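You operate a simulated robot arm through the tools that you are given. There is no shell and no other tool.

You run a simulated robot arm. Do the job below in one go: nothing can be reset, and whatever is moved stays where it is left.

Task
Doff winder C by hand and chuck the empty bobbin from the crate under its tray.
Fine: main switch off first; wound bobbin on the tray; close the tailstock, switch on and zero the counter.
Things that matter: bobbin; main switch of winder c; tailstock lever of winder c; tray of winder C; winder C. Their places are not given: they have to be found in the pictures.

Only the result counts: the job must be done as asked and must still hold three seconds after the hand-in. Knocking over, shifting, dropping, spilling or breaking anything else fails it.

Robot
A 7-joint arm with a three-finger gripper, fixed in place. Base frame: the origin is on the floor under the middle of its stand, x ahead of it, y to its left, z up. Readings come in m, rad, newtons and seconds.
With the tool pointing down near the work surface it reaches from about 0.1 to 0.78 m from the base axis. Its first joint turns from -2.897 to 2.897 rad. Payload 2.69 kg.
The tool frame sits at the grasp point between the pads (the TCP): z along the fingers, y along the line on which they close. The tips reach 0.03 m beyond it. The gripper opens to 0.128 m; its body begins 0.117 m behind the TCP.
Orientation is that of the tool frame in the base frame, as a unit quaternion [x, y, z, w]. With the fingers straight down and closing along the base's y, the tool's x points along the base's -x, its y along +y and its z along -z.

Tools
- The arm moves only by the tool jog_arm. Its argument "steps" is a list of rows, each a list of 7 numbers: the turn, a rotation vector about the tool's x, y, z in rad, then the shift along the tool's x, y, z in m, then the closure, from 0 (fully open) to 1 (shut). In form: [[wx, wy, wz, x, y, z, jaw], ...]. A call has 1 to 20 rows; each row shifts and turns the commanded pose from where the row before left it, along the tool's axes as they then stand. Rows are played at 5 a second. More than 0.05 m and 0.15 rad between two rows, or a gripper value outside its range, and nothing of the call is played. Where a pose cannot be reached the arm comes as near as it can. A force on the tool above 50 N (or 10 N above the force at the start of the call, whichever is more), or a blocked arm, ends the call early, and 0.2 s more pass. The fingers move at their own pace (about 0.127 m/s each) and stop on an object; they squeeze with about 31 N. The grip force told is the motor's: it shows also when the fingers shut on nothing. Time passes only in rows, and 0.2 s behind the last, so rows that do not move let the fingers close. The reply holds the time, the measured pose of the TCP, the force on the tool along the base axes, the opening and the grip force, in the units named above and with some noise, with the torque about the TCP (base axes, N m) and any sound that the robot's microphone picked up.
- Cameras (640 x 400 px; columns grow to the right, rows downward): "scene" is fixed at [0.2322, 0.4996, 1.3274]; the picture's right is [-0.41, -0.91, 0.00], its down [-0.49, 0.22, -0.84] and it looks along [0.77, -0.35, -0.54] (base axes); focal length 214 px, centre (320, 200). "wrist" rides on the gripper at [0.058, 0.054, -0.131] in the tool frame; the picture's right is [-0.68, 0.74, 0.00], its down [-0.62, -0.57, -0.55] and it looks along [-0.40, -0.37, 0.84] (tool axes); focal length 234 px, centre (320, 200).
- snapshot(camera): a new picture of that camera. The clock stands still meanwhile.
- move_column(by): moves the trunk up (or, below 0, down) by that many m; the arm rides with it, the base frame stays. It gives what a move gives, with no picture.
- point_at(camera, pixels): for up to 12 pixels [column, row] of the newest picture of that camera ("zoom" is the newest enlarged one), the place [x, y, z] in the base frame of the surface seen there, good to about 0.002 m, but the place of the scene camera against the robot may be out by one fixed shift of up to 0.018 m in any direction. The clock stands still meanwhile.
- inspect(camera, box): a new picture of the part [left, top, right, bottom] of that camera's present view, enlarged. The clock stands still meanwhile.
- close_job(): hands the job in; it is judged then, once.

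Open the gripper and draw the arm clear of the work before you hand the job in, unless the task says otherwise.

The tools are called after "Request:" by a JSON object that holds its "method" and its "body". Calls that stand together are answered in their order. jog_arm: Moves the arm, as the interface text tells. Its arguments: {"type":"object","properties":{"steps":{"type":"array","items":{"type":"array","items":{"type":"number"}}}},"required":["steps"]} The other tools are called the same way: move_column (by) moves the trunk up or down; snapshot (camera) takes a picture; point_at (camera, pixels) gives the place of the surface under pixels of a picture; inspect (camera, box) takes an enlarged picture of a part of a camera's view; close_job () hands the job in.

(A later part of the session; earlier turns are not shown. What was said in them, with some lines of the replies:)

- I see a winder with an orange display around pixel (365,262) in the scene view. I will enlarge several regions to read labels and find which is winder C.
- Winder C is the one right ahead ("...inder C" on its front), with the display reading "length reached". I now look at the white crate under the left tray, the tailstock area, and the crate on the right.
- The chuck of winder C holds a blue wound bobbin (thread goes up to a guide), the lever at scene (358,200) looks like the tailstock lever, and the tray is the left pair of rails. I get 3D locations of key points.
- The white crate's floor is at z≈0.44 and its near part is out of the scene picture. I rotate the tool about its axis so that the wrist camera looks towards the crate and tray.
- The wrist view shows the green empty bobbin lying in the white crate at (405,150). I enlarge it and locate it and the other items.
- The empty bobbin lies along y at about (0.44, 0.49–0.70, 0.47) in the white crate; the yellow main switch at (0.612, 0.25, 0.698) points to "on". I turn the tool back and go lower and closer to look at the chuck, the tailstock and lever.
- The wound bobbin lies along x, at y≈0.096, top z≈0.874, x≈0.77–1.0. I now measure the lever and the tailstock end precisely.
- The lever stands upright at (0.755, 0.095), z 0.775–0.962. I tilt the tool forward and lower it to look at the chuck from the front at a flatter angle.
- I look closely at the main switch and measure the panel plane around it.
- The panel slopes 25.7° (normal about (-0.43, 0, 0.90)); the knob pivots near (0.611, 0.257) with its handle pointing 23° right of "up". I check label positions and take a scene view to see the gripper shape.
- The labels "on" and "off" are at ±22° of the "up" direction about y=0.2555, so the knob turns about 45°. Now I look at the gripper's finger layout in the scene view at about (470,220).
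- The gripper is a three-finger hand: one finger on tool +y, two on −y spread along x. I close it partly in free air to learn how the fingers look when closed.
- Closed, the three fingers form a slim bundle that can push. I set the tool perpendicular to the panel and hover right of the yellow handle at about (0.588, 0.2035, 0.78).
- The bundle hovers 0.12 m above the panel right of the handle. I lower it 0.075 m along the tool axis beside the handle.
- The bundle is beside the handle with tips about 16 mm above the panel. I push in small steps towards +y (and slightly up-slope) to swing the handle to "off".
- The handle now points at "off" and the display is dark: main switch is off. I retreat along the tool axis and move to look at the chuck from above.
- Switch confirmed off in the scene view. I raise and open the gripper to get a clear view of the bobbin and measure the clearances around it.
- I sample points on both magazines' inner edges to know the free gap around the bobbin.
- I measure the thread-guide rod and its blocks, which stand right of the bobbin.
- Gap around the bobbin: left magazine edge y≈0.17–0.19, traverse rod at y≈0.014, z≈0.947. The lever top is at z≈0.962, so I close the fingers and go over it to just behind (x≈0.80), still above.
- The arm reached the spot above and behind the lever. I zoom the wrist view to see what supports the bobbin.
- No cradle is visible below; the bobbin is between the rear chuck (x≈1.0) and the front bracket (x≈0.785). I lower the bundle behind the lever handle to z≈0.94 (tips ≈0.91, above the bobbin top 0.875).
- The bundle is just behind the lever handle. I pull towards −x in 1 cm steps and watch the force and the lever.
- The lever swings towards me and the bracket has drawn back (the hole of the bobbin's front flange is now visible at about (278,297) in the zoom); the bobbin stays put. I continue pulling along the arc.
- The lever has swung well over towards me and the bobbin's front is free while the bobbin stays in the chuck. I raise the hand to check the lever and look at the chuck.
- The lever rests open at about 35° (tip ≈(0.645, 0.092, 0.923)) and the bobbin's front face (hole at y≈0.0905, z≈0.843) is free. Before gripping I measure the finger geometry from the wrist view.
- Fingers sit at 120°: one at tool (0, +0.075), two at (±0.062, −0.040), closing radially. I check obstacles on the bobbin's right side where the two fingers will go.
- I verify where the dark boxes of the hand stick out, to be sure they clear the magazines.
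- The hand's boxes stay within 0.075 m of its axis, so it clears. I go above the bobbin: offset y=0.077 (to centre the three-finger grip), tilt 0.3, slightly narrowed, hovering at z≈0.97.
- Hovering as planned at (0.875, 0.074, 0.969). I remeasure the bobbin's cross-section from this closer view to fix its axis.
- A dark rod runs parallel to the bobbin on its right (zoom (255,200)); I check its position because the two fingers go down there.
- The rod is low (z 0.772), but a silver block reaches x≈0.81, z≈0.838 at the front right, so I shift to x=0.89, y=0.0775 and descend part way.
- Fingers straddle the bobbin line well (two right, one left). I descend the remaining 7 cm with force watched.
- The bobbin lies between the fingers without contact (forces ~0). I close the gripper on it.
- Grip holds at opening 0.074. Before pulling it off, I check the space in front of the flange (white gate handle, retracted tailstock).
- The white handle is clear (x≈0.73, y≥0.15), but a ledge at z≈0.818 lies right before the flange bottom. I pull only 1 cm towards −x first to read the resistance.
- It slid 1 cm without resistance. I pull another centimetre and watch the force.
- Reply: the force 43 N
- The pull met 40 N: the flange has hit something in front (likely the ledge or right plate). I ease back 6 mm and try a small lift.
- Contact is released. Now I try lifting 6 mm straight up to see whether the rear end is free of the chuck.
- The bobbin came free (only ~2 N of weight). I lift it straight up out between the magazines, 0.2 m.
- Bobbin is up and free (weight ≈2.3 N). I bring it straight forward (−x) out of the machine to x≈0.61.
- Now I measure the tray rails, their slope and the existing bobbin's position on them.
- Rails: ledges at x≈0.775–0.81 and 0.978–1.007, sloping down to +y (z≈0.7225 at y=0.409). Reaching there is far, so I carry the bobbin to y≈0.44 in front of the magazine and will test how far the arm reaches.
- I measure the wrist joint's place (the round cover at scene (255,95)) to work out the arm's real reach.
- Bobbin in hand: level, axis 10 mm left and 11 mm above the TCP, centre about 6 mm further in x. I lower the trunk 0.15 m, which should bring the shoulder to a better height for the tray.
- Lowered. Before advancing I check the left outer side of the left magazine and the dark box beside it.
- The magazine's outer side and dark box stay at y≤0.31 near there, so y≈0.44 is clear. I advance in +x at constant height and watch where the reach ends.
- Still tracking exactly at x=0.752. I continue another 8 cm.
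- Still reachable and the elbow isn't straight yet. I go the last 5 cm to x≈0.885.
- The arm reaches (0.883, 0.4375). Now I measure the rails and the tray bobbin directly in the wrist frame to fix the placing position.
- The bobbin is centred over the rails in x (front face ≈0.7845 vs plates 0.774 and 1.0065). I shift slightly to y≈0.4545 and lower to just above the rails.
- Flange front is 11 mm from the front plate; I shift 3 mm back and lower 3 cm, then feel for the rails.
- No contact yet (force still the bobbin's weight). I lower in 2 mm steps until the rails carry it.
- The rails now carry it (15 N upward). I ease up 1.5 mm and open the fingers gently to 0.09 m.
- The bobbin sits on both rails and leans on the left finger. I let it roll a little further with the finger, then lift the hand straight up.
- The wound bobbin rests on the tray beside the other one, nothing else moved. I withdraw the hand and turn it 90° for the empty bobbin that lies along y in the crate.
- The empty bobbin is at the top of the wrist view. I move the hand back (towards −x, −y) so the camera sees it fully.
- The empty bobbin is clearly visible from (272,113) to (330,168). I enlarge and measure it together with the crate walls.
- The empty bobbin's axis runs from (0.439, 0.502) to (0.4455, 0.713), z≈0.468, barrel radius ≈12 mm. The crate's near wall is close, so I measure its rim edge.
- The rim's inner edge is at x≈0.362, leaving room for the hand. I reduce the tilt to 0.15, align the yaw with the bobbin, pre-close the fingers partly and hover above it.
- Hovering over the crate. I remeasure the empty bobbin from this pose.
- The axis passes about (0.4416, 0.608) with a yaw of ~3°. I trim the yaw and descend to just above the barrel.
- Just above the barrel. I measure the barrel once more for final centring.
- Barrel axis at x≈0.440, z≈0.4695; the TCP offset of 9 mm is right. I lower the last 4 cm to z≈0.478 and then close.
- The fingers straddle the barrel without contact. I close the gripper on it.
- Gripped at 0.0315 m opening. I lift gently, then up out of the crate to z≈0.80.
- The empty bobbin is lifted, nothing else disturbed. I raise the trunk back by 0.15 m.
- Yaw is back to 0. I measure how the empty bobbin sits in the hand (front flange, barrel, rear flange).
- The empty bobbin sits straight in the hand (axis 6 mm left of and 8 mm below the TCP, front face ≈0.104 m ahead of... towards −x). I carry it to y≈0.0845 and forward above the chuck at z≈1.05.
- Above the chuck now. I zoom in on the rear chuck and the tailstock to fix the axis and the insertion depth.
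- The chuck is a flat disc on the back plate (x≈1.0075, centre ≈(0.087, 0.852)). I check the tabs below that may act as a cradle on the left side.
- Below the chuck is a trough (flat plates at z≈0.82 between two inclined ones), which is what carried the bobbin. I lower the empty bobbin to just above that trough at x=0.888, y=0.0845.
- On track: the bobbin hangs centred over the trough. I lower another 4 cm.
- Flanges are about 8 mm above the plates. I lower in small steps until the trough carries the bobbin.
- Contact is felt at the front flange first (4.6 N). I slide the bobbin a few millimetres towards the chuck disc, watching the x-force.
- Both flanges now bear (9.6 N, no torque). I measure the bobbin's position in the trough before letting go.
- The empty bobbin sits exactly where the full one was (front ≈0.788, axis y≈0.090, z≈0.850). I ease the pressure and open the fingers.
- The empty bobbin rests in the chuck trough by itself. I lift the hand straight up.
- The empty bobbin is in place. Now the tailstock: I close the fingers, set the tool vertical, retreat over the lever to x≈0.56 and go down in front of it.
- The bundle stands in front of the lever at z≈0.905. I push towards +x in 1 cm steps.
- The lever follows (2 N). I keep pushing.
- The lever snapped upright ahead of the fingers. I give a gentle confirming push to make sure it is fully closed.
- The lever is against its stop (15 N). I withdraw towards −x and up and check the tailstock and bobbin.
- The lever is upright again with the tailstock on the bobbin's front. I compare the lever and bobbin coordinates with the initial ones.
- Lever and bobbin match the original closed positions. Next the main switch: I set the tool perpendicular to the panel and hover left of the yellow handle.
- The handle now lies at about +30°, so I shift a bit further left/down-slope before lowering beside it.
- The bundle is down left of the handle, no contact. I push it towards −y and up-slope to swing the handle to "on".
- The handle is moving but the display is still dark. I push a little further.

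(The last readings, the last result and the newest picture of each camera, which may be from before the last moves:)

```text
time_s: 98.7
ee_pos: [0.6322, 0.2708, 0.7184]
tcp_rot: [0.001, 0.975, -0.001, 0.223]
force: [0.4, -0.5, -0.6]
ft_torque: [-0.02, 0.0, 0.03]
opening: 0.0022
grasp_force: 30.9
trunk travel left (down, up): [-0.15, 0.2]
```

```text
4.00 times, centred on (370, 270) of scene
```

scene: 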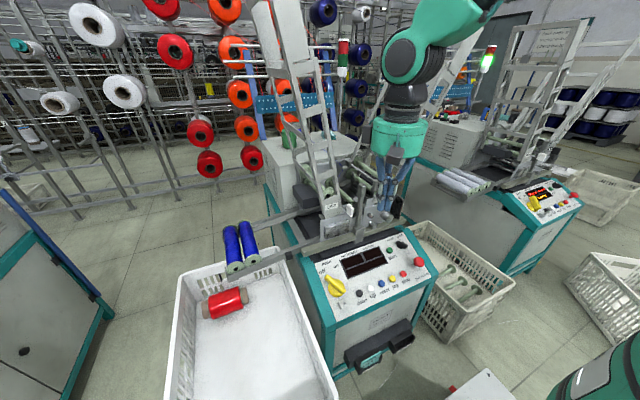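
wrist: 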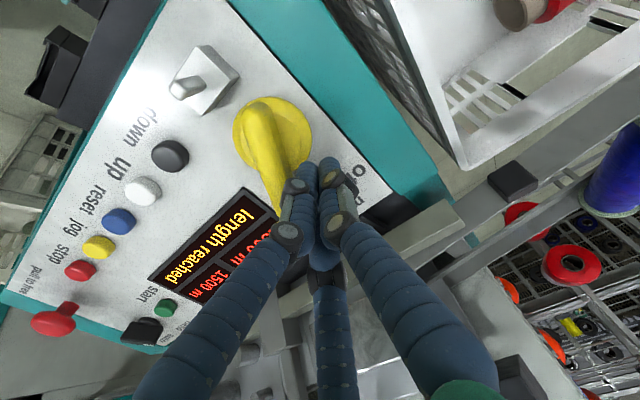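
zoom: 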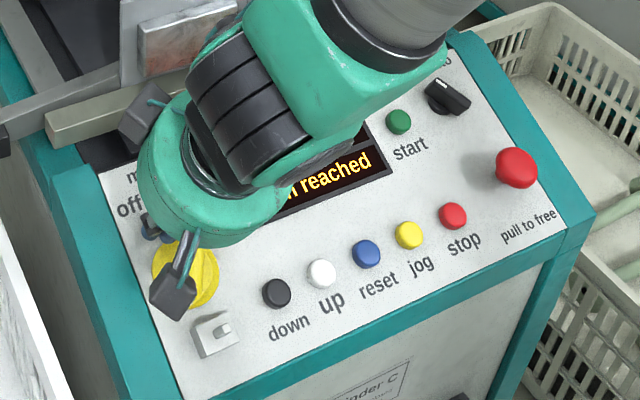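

Main switch is on; the display shows "length reached". I retreat along the tool axis and move above the blue reset button.

Request:
{"method": "jog_arm", "body": {"steps": [[0, 0, 0, 0.004, 0.006, 0, 1], [0, 0, 0, 0, 0, -0.035, 1], [0, 0, 0, 0, 0, -0.035, 1], [0, 0, 0, 0, 0, -0.03, 1], [0, 0, 0, 0.0176, -0.0351, 0, 1], [0, 0, 0, 0.0176, -0.0351, 0, 1], [0, 0, 0, 0.0176, -0.0351, 0, 1], [0, 0, 0, 0.0176, -0.0351, 0, 1], [0, 0, 0, 0.0137, -0.0409, 0, 1], [0, 0, 0, 0, 0, 0, 1]]}}

Request:
{"method": "snapshot", "body": {"camera": "wrist"}}

Request:
{"method": "inspect", "body": {"camera": "scene", "box": [300, 210, 460, 320]}}

```text
time_s: 100.9
ee_pos: [0.5037, 0.0951, 0.77]
tcp_rot: [0.0, 0.975, -0.001, 0.223]
force: [-0.8, -0.7, -0.1]
ft_torque: [0.02, 0.03, -0.02]
opening: 0.0023
grasp_force: 30.9
trunk travel left (down, up): [-0.15, 0.2]
```

```text
taken
```

wrist: 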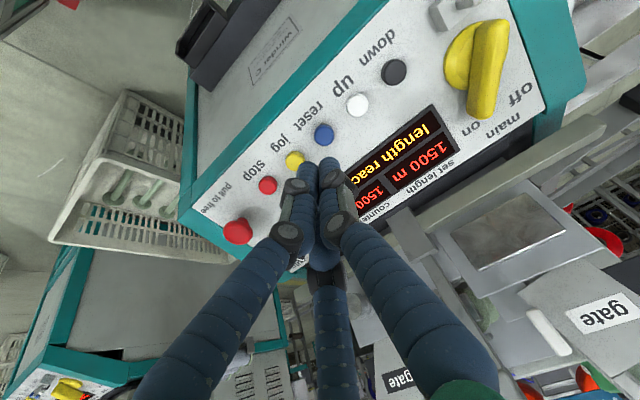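

```text
3.64 times, centred on (380, 265) of scene
```

zoom: 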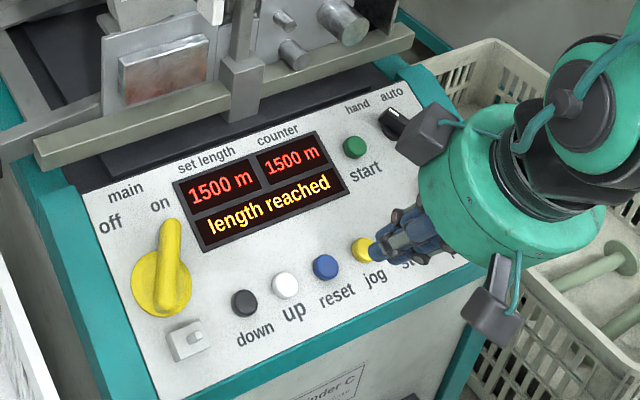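

The knob points to "on". I measure the button positions from here.

Request:
{"method": "point_at", "body": {"camera": "wrist", "pixels": [[324, 133], [319, 128], [329, 138], [319, 138], [329, 128], [294, 158], [357, 104], [394, 71], [306, 122], [340, 150], [330, 105], [324, 143]]}}

Request:
{"method": "inspect", "body": {"camera": "wrist", "box": [260, 60, 420, 200]}}

```text
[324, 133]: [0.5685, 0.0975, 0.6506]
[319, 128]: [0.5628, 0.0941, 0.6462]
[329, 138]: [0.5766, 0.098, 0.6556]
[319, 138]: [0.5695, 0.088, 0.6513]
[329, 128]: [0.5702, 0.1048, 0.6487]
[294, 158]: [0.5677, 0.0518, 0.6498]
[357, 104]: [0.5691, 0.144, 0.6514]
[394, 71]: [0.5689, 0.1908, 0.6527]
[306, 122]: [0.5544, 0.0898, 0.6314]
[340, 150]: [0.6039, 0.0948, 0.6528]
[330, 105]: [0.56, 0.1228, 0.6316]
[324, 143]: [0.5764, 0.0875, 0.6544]
```

```text
2.86 times, centred on (340, 130) of wrist
```

zoom: 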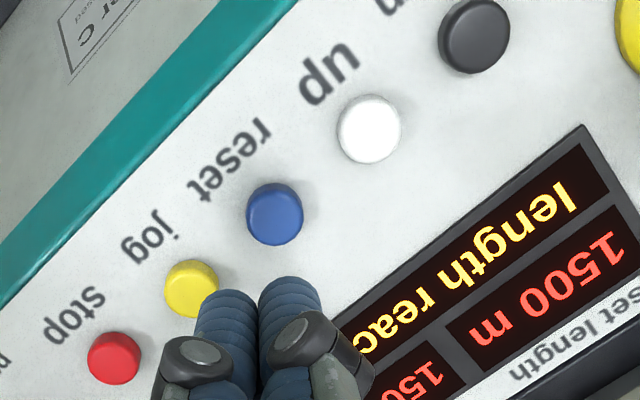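

Blue button's top centre is ≈(0.5695, 0.097, 0.651). I centre the bundle over it and approach to about 1.5 cm.

Request:
{"method": "jog_arm", "body": {"steps": [[0, 0, 0, -0.0078, 0.0024, 0, 1], [0, 0, 0, 0, 0, 0.035, 1], [0, 0, 0, 0, 0, 0.035, 1], [0, 0, 0, 0, 0, 0.02, 1], [0, 0, 0, 0, 0, 0, 1]]}}

Request:
{"method": "snapshot", "body": {"camera": "wrist"}}

Request:
{"method": "inspect", "body": {"camera": "scene", "box": [330, 240, 430, 310]}}

```text
time_s: 102.1
ee_pos: [0.5535, 0.0987, 0.6938]
tcp_rot: [0.0, 0.975, -0.001, 0.224]
force: [1.0, -0.7, -0.9]
ft_torque: [-0.01, 0.04, 0.03]
opening: 0.0022
grasp_force: 31.2
trunk travel left (down, up): [-0.15, 0.2]
```

```text
taken
```

wrist: 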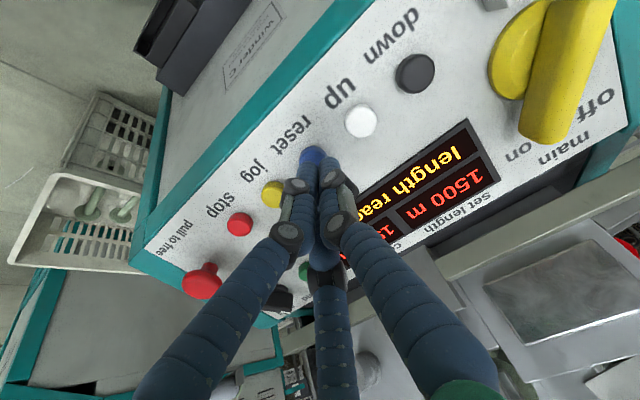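

```text
5.71 times, centred on (380, 275) of scene
```

zoom: 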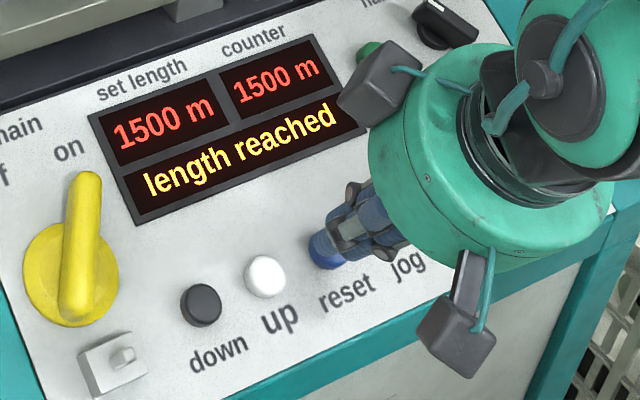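

The bundle is right above "reset", about 15 mm away. I trim 3 mm and go down to touch.

Request:
{"method": "jog_arm", "body": {"steps": [[0, 0, 0, 0.0033, -0.0015, 0.008, 1], [0, 0, 0, 0, 0, 0.005, 1], [0, 0, 0, 0, 0, 0.002, 1]]}}

Request:
{"method": "jog_arm", "body": {"steps": [[0, 0, 0, 0, 0, 0.002, 1], [0, 0, 0, 0, 0, 0.001, 1]]}}

Request:
{"method": "inspect", "body": {"camera": "scene", "box": [330, 240, 430, 310]}}

```text
time_s: 102.9
ee_pos: [0.5574, 0.0968, 0.6764]
tcp_rot: [0.0, 0.975, -0.001, 0.224]
force: [-0.3, 0.4, 0.1]
ft_torque: [0.01, 0.0, 0.0]
opening: 0.0021
grasp_force: 31.4
trunk travel left (down, up): [-0.15, 0.2]
```

```text
time_s: 103.5
ee_pos: [0.5588, 0.0958, 0.6754]
tcp_rot: [0.001, 0.975, -0.001, 0.224]
force: [-0.4, 0.9, -0.2]
ft_torque: [0.03, 0.0, -0.02]
opening: 0.002
grasp_force: 31.5
trunk travel left (down, up): [-0.15, 0.2]
```

```text
5.71 times, centred on (380, 275) of scene
```

zoom: 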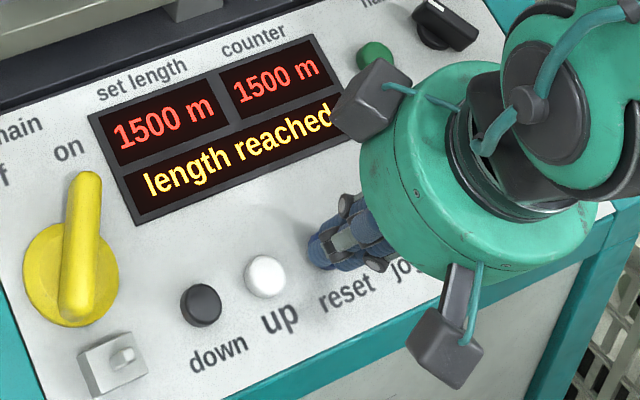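

No reaction yet and no force. I press a little deeper in 1–2 mm steps.

Request:
{"method": "jog_arm", "body": {"steps": [[0, 0, 0, 0, 0, 0.002, 1], [0, 0, 0, 0, 0, 0.001, 1], [0, 0, 0, 0, 0, 0, 1]]}}

Request:
{"method": "inspect", "body": {"camera": "scene", "box": [330, 240, 430, 310]}}

Request:
{"method": "snapshot", "body": {"camera": "wrist"}}

```text
time_s: 104.3
ee_pos: [0.5603, 0.0954, 0.6718]
tcp_rot: [0.0, 0.975, 0.0, 0.223]
force: [0.6, 0.8, 2.8]
ft_torque: [0.03, -0.04, 0.03]
opening: 0.0061
grasp_force: 31.6
trunk travel left (down, up): [-0.15, 0.2]
heard: click
```

```text
5.71 times, centred on (380, 275) of scene
```

zoom: 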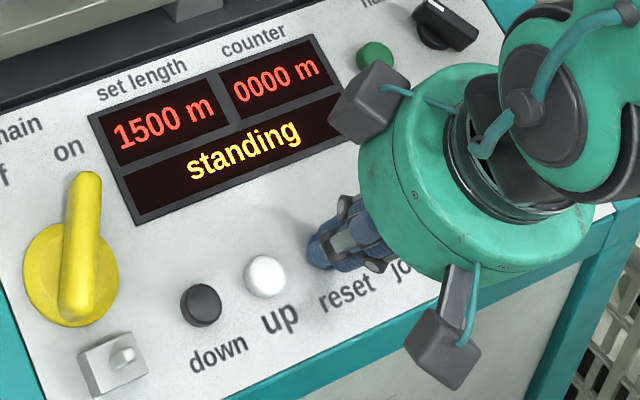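

```text
taken
```

wrist: 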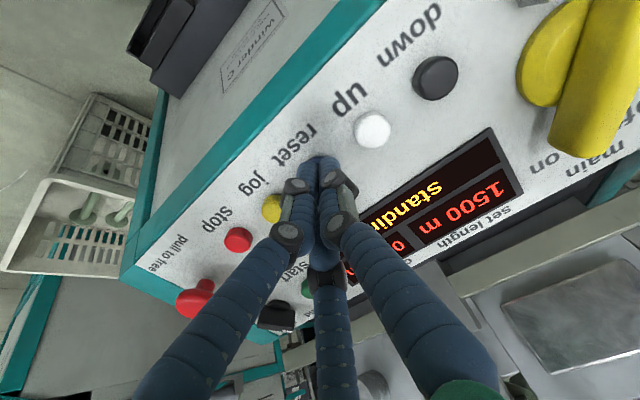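

A click: the counter reads 0000 m and the status "standing". I retract straight off the button and draw the arm well clear.

Request:
{"method": "jog_arm", "body": {"steps": [[0, 0, 0, 0, 0, -0.004, 1], [0, 0, 0, 0, 0, -0.01, 1], [0, 0, 0, 0, 0, -0.03, 1], [0, 0, 0, 0, 0, -0.045, 1], [0, 0, 0, 0, 0, -0.045, 1], [0, 0, 0, 0, 0, -0.045, 1], [0, 0, 0, 0, 0, -0.045, 0.5], [0, 0, 0, 0, 0, -0.045, 0], [0, 0, 0, 0, 0, -0.045, 0], [0, 0, 0, 0, 0, 0, 0]]}}

Request:
{"method": "snapshot", "body": {"camera": "scene"}}

Request:
{"method": "snapshot", "body": {"camera": "wrist"}}

Request:
{"method": "inspect", "body": {"camera": "scene", "box": [300, 220, 460, 320]}}

Request:
{"method": "inspect", "body": {"camera": "scene", "box": [315, 160, 395, 230]}}

Request:
{"method": "inspect", "body": {"camera": "scene", "box": [150, 200, 342, 400]}}

```text
time_s: 106.5
ee_pos: [0.4228, 0.0959, 0.9549]
tcp_rot: [0.0, 0.975, -0.001, 0.223]
force: [-0.5, -1.0, 0.1]
ft_torque: [0.04, -0.01, 0.04]
opening: 0.1278
grasp_force: 0.1
trunk travel left (down, up): [-0.15, 0.2]
```

```text
taken
```

scene: 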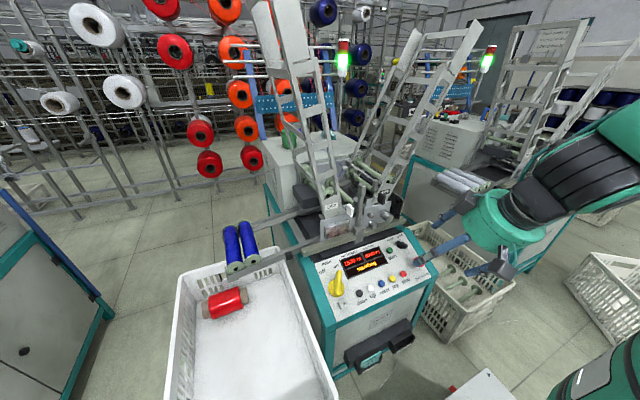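

```text
taken
```

wrist: 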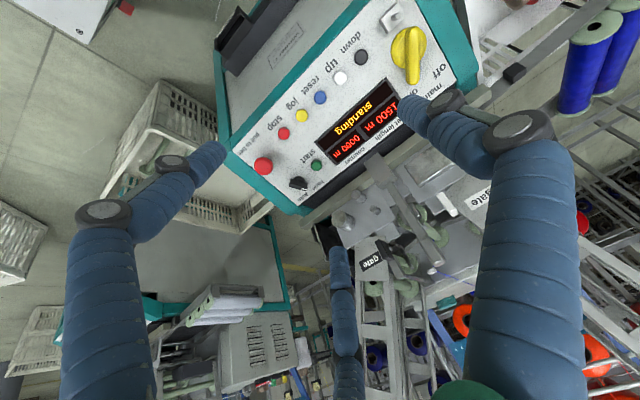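

```text
4.00 times, centred on (380, 270) of scene
```

zoom: 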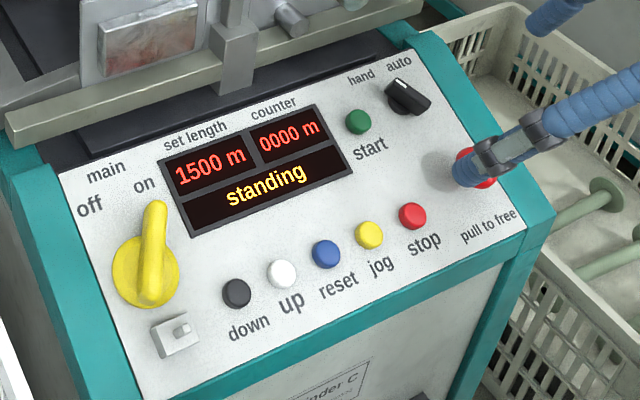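

```text
5.71 times, centred on (355, 195) of scene
```

zoom: 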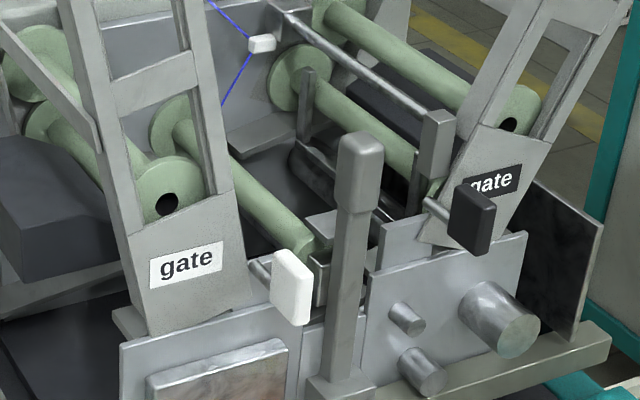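

```text
2.00 times, centred on (246, 300) of scene
```

zoom: 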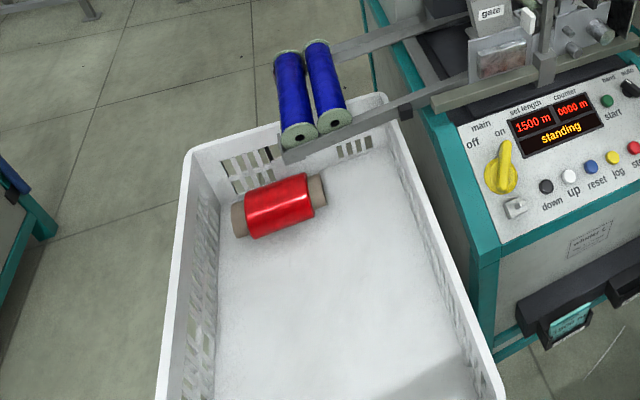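

Counter 0000, main on, tailstock closed, wound bobbin on the tray, lamp green. I make one last close check of the chuck and selector from the wrist camera before handing in.

Request:
{"method": "inspect", "body": {"camera": "wrist", "box": [310, 160, 470, 300]}}

Request:
{"method": "inspect", "body": {"camera": "wrist", "box": [240, 20, 450, 200]}}

Request:
{"method": "point_at", "body": {"camera": "scene", "pixels": [[361.5, 186], [340, 190], [345, 195], [350, 200], [354.5, 203], [230, 245], [247, 240], [234, 266], [250, 258]]}}

```text
2.86 times, centred on (390, 230) of wrist
```

zoom: 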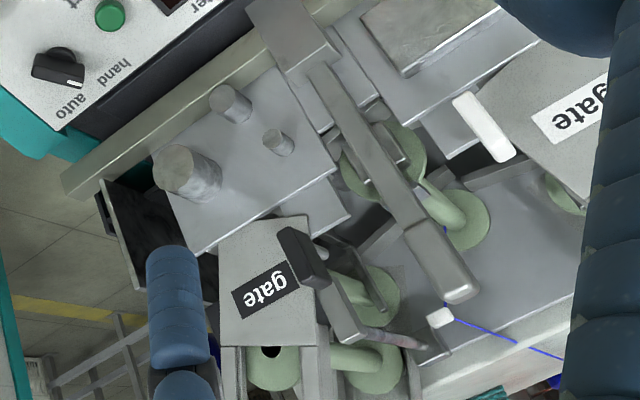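

```text
2.22 times, centred on (345, 110) of wrist
```

zoom: 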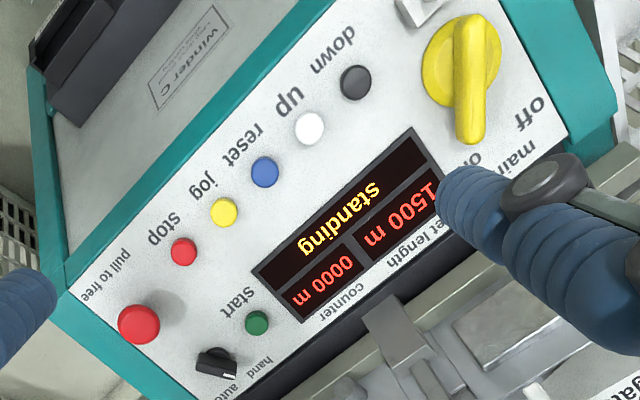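

```text
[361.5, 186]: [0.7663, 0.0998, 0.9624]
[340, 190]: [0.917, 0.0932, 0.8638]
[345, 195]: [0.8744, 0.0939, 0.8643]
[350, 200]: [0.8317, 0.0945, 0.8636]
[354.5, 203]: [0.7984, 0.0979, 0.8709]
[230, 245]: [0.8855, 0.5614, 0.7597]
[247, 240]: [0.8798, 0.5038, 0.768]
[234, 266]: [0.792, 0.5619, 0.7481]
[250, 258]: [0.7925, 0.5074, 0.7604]
```

Everything holds: the bobbin is clamped level in the chuck, the lever is upright, the switch is on, the counter reads 0000, and the wound bobbin lies on the tray at y≈0.50. The gripper is open and clear, so I hand the job in.

Request:
{"method": "close_job", "body": {}}

```text
The job is handed in.
```

Winder C is doffed and re-chucked, and the job is handed in; I have no result back from the judging yet. My final checks on the cameras showed:

- **Main switch:** I turned it off before touching anything else and switched it back on at the end. It points to "on".
- **Wound bobbin:** It lies on the tray of winder C, next to the bobbin that was already there.
- **Empty bobbin:** I took it from the white crate under the tray and put it in the chuck. It sits level, where the wound one was.
- **Tailstock:** The lever is upright against its stop, at the same place as when I started.
- **Counter:** I pressed reset; it reads 0000 m and the status shows "standing".

While I was taking the wound bobbin out, it caught on something at the front of the machine at about 40 N. I backed off and lifted it out freely; I saw no damage. The gripper is open and drawn back from the machine.
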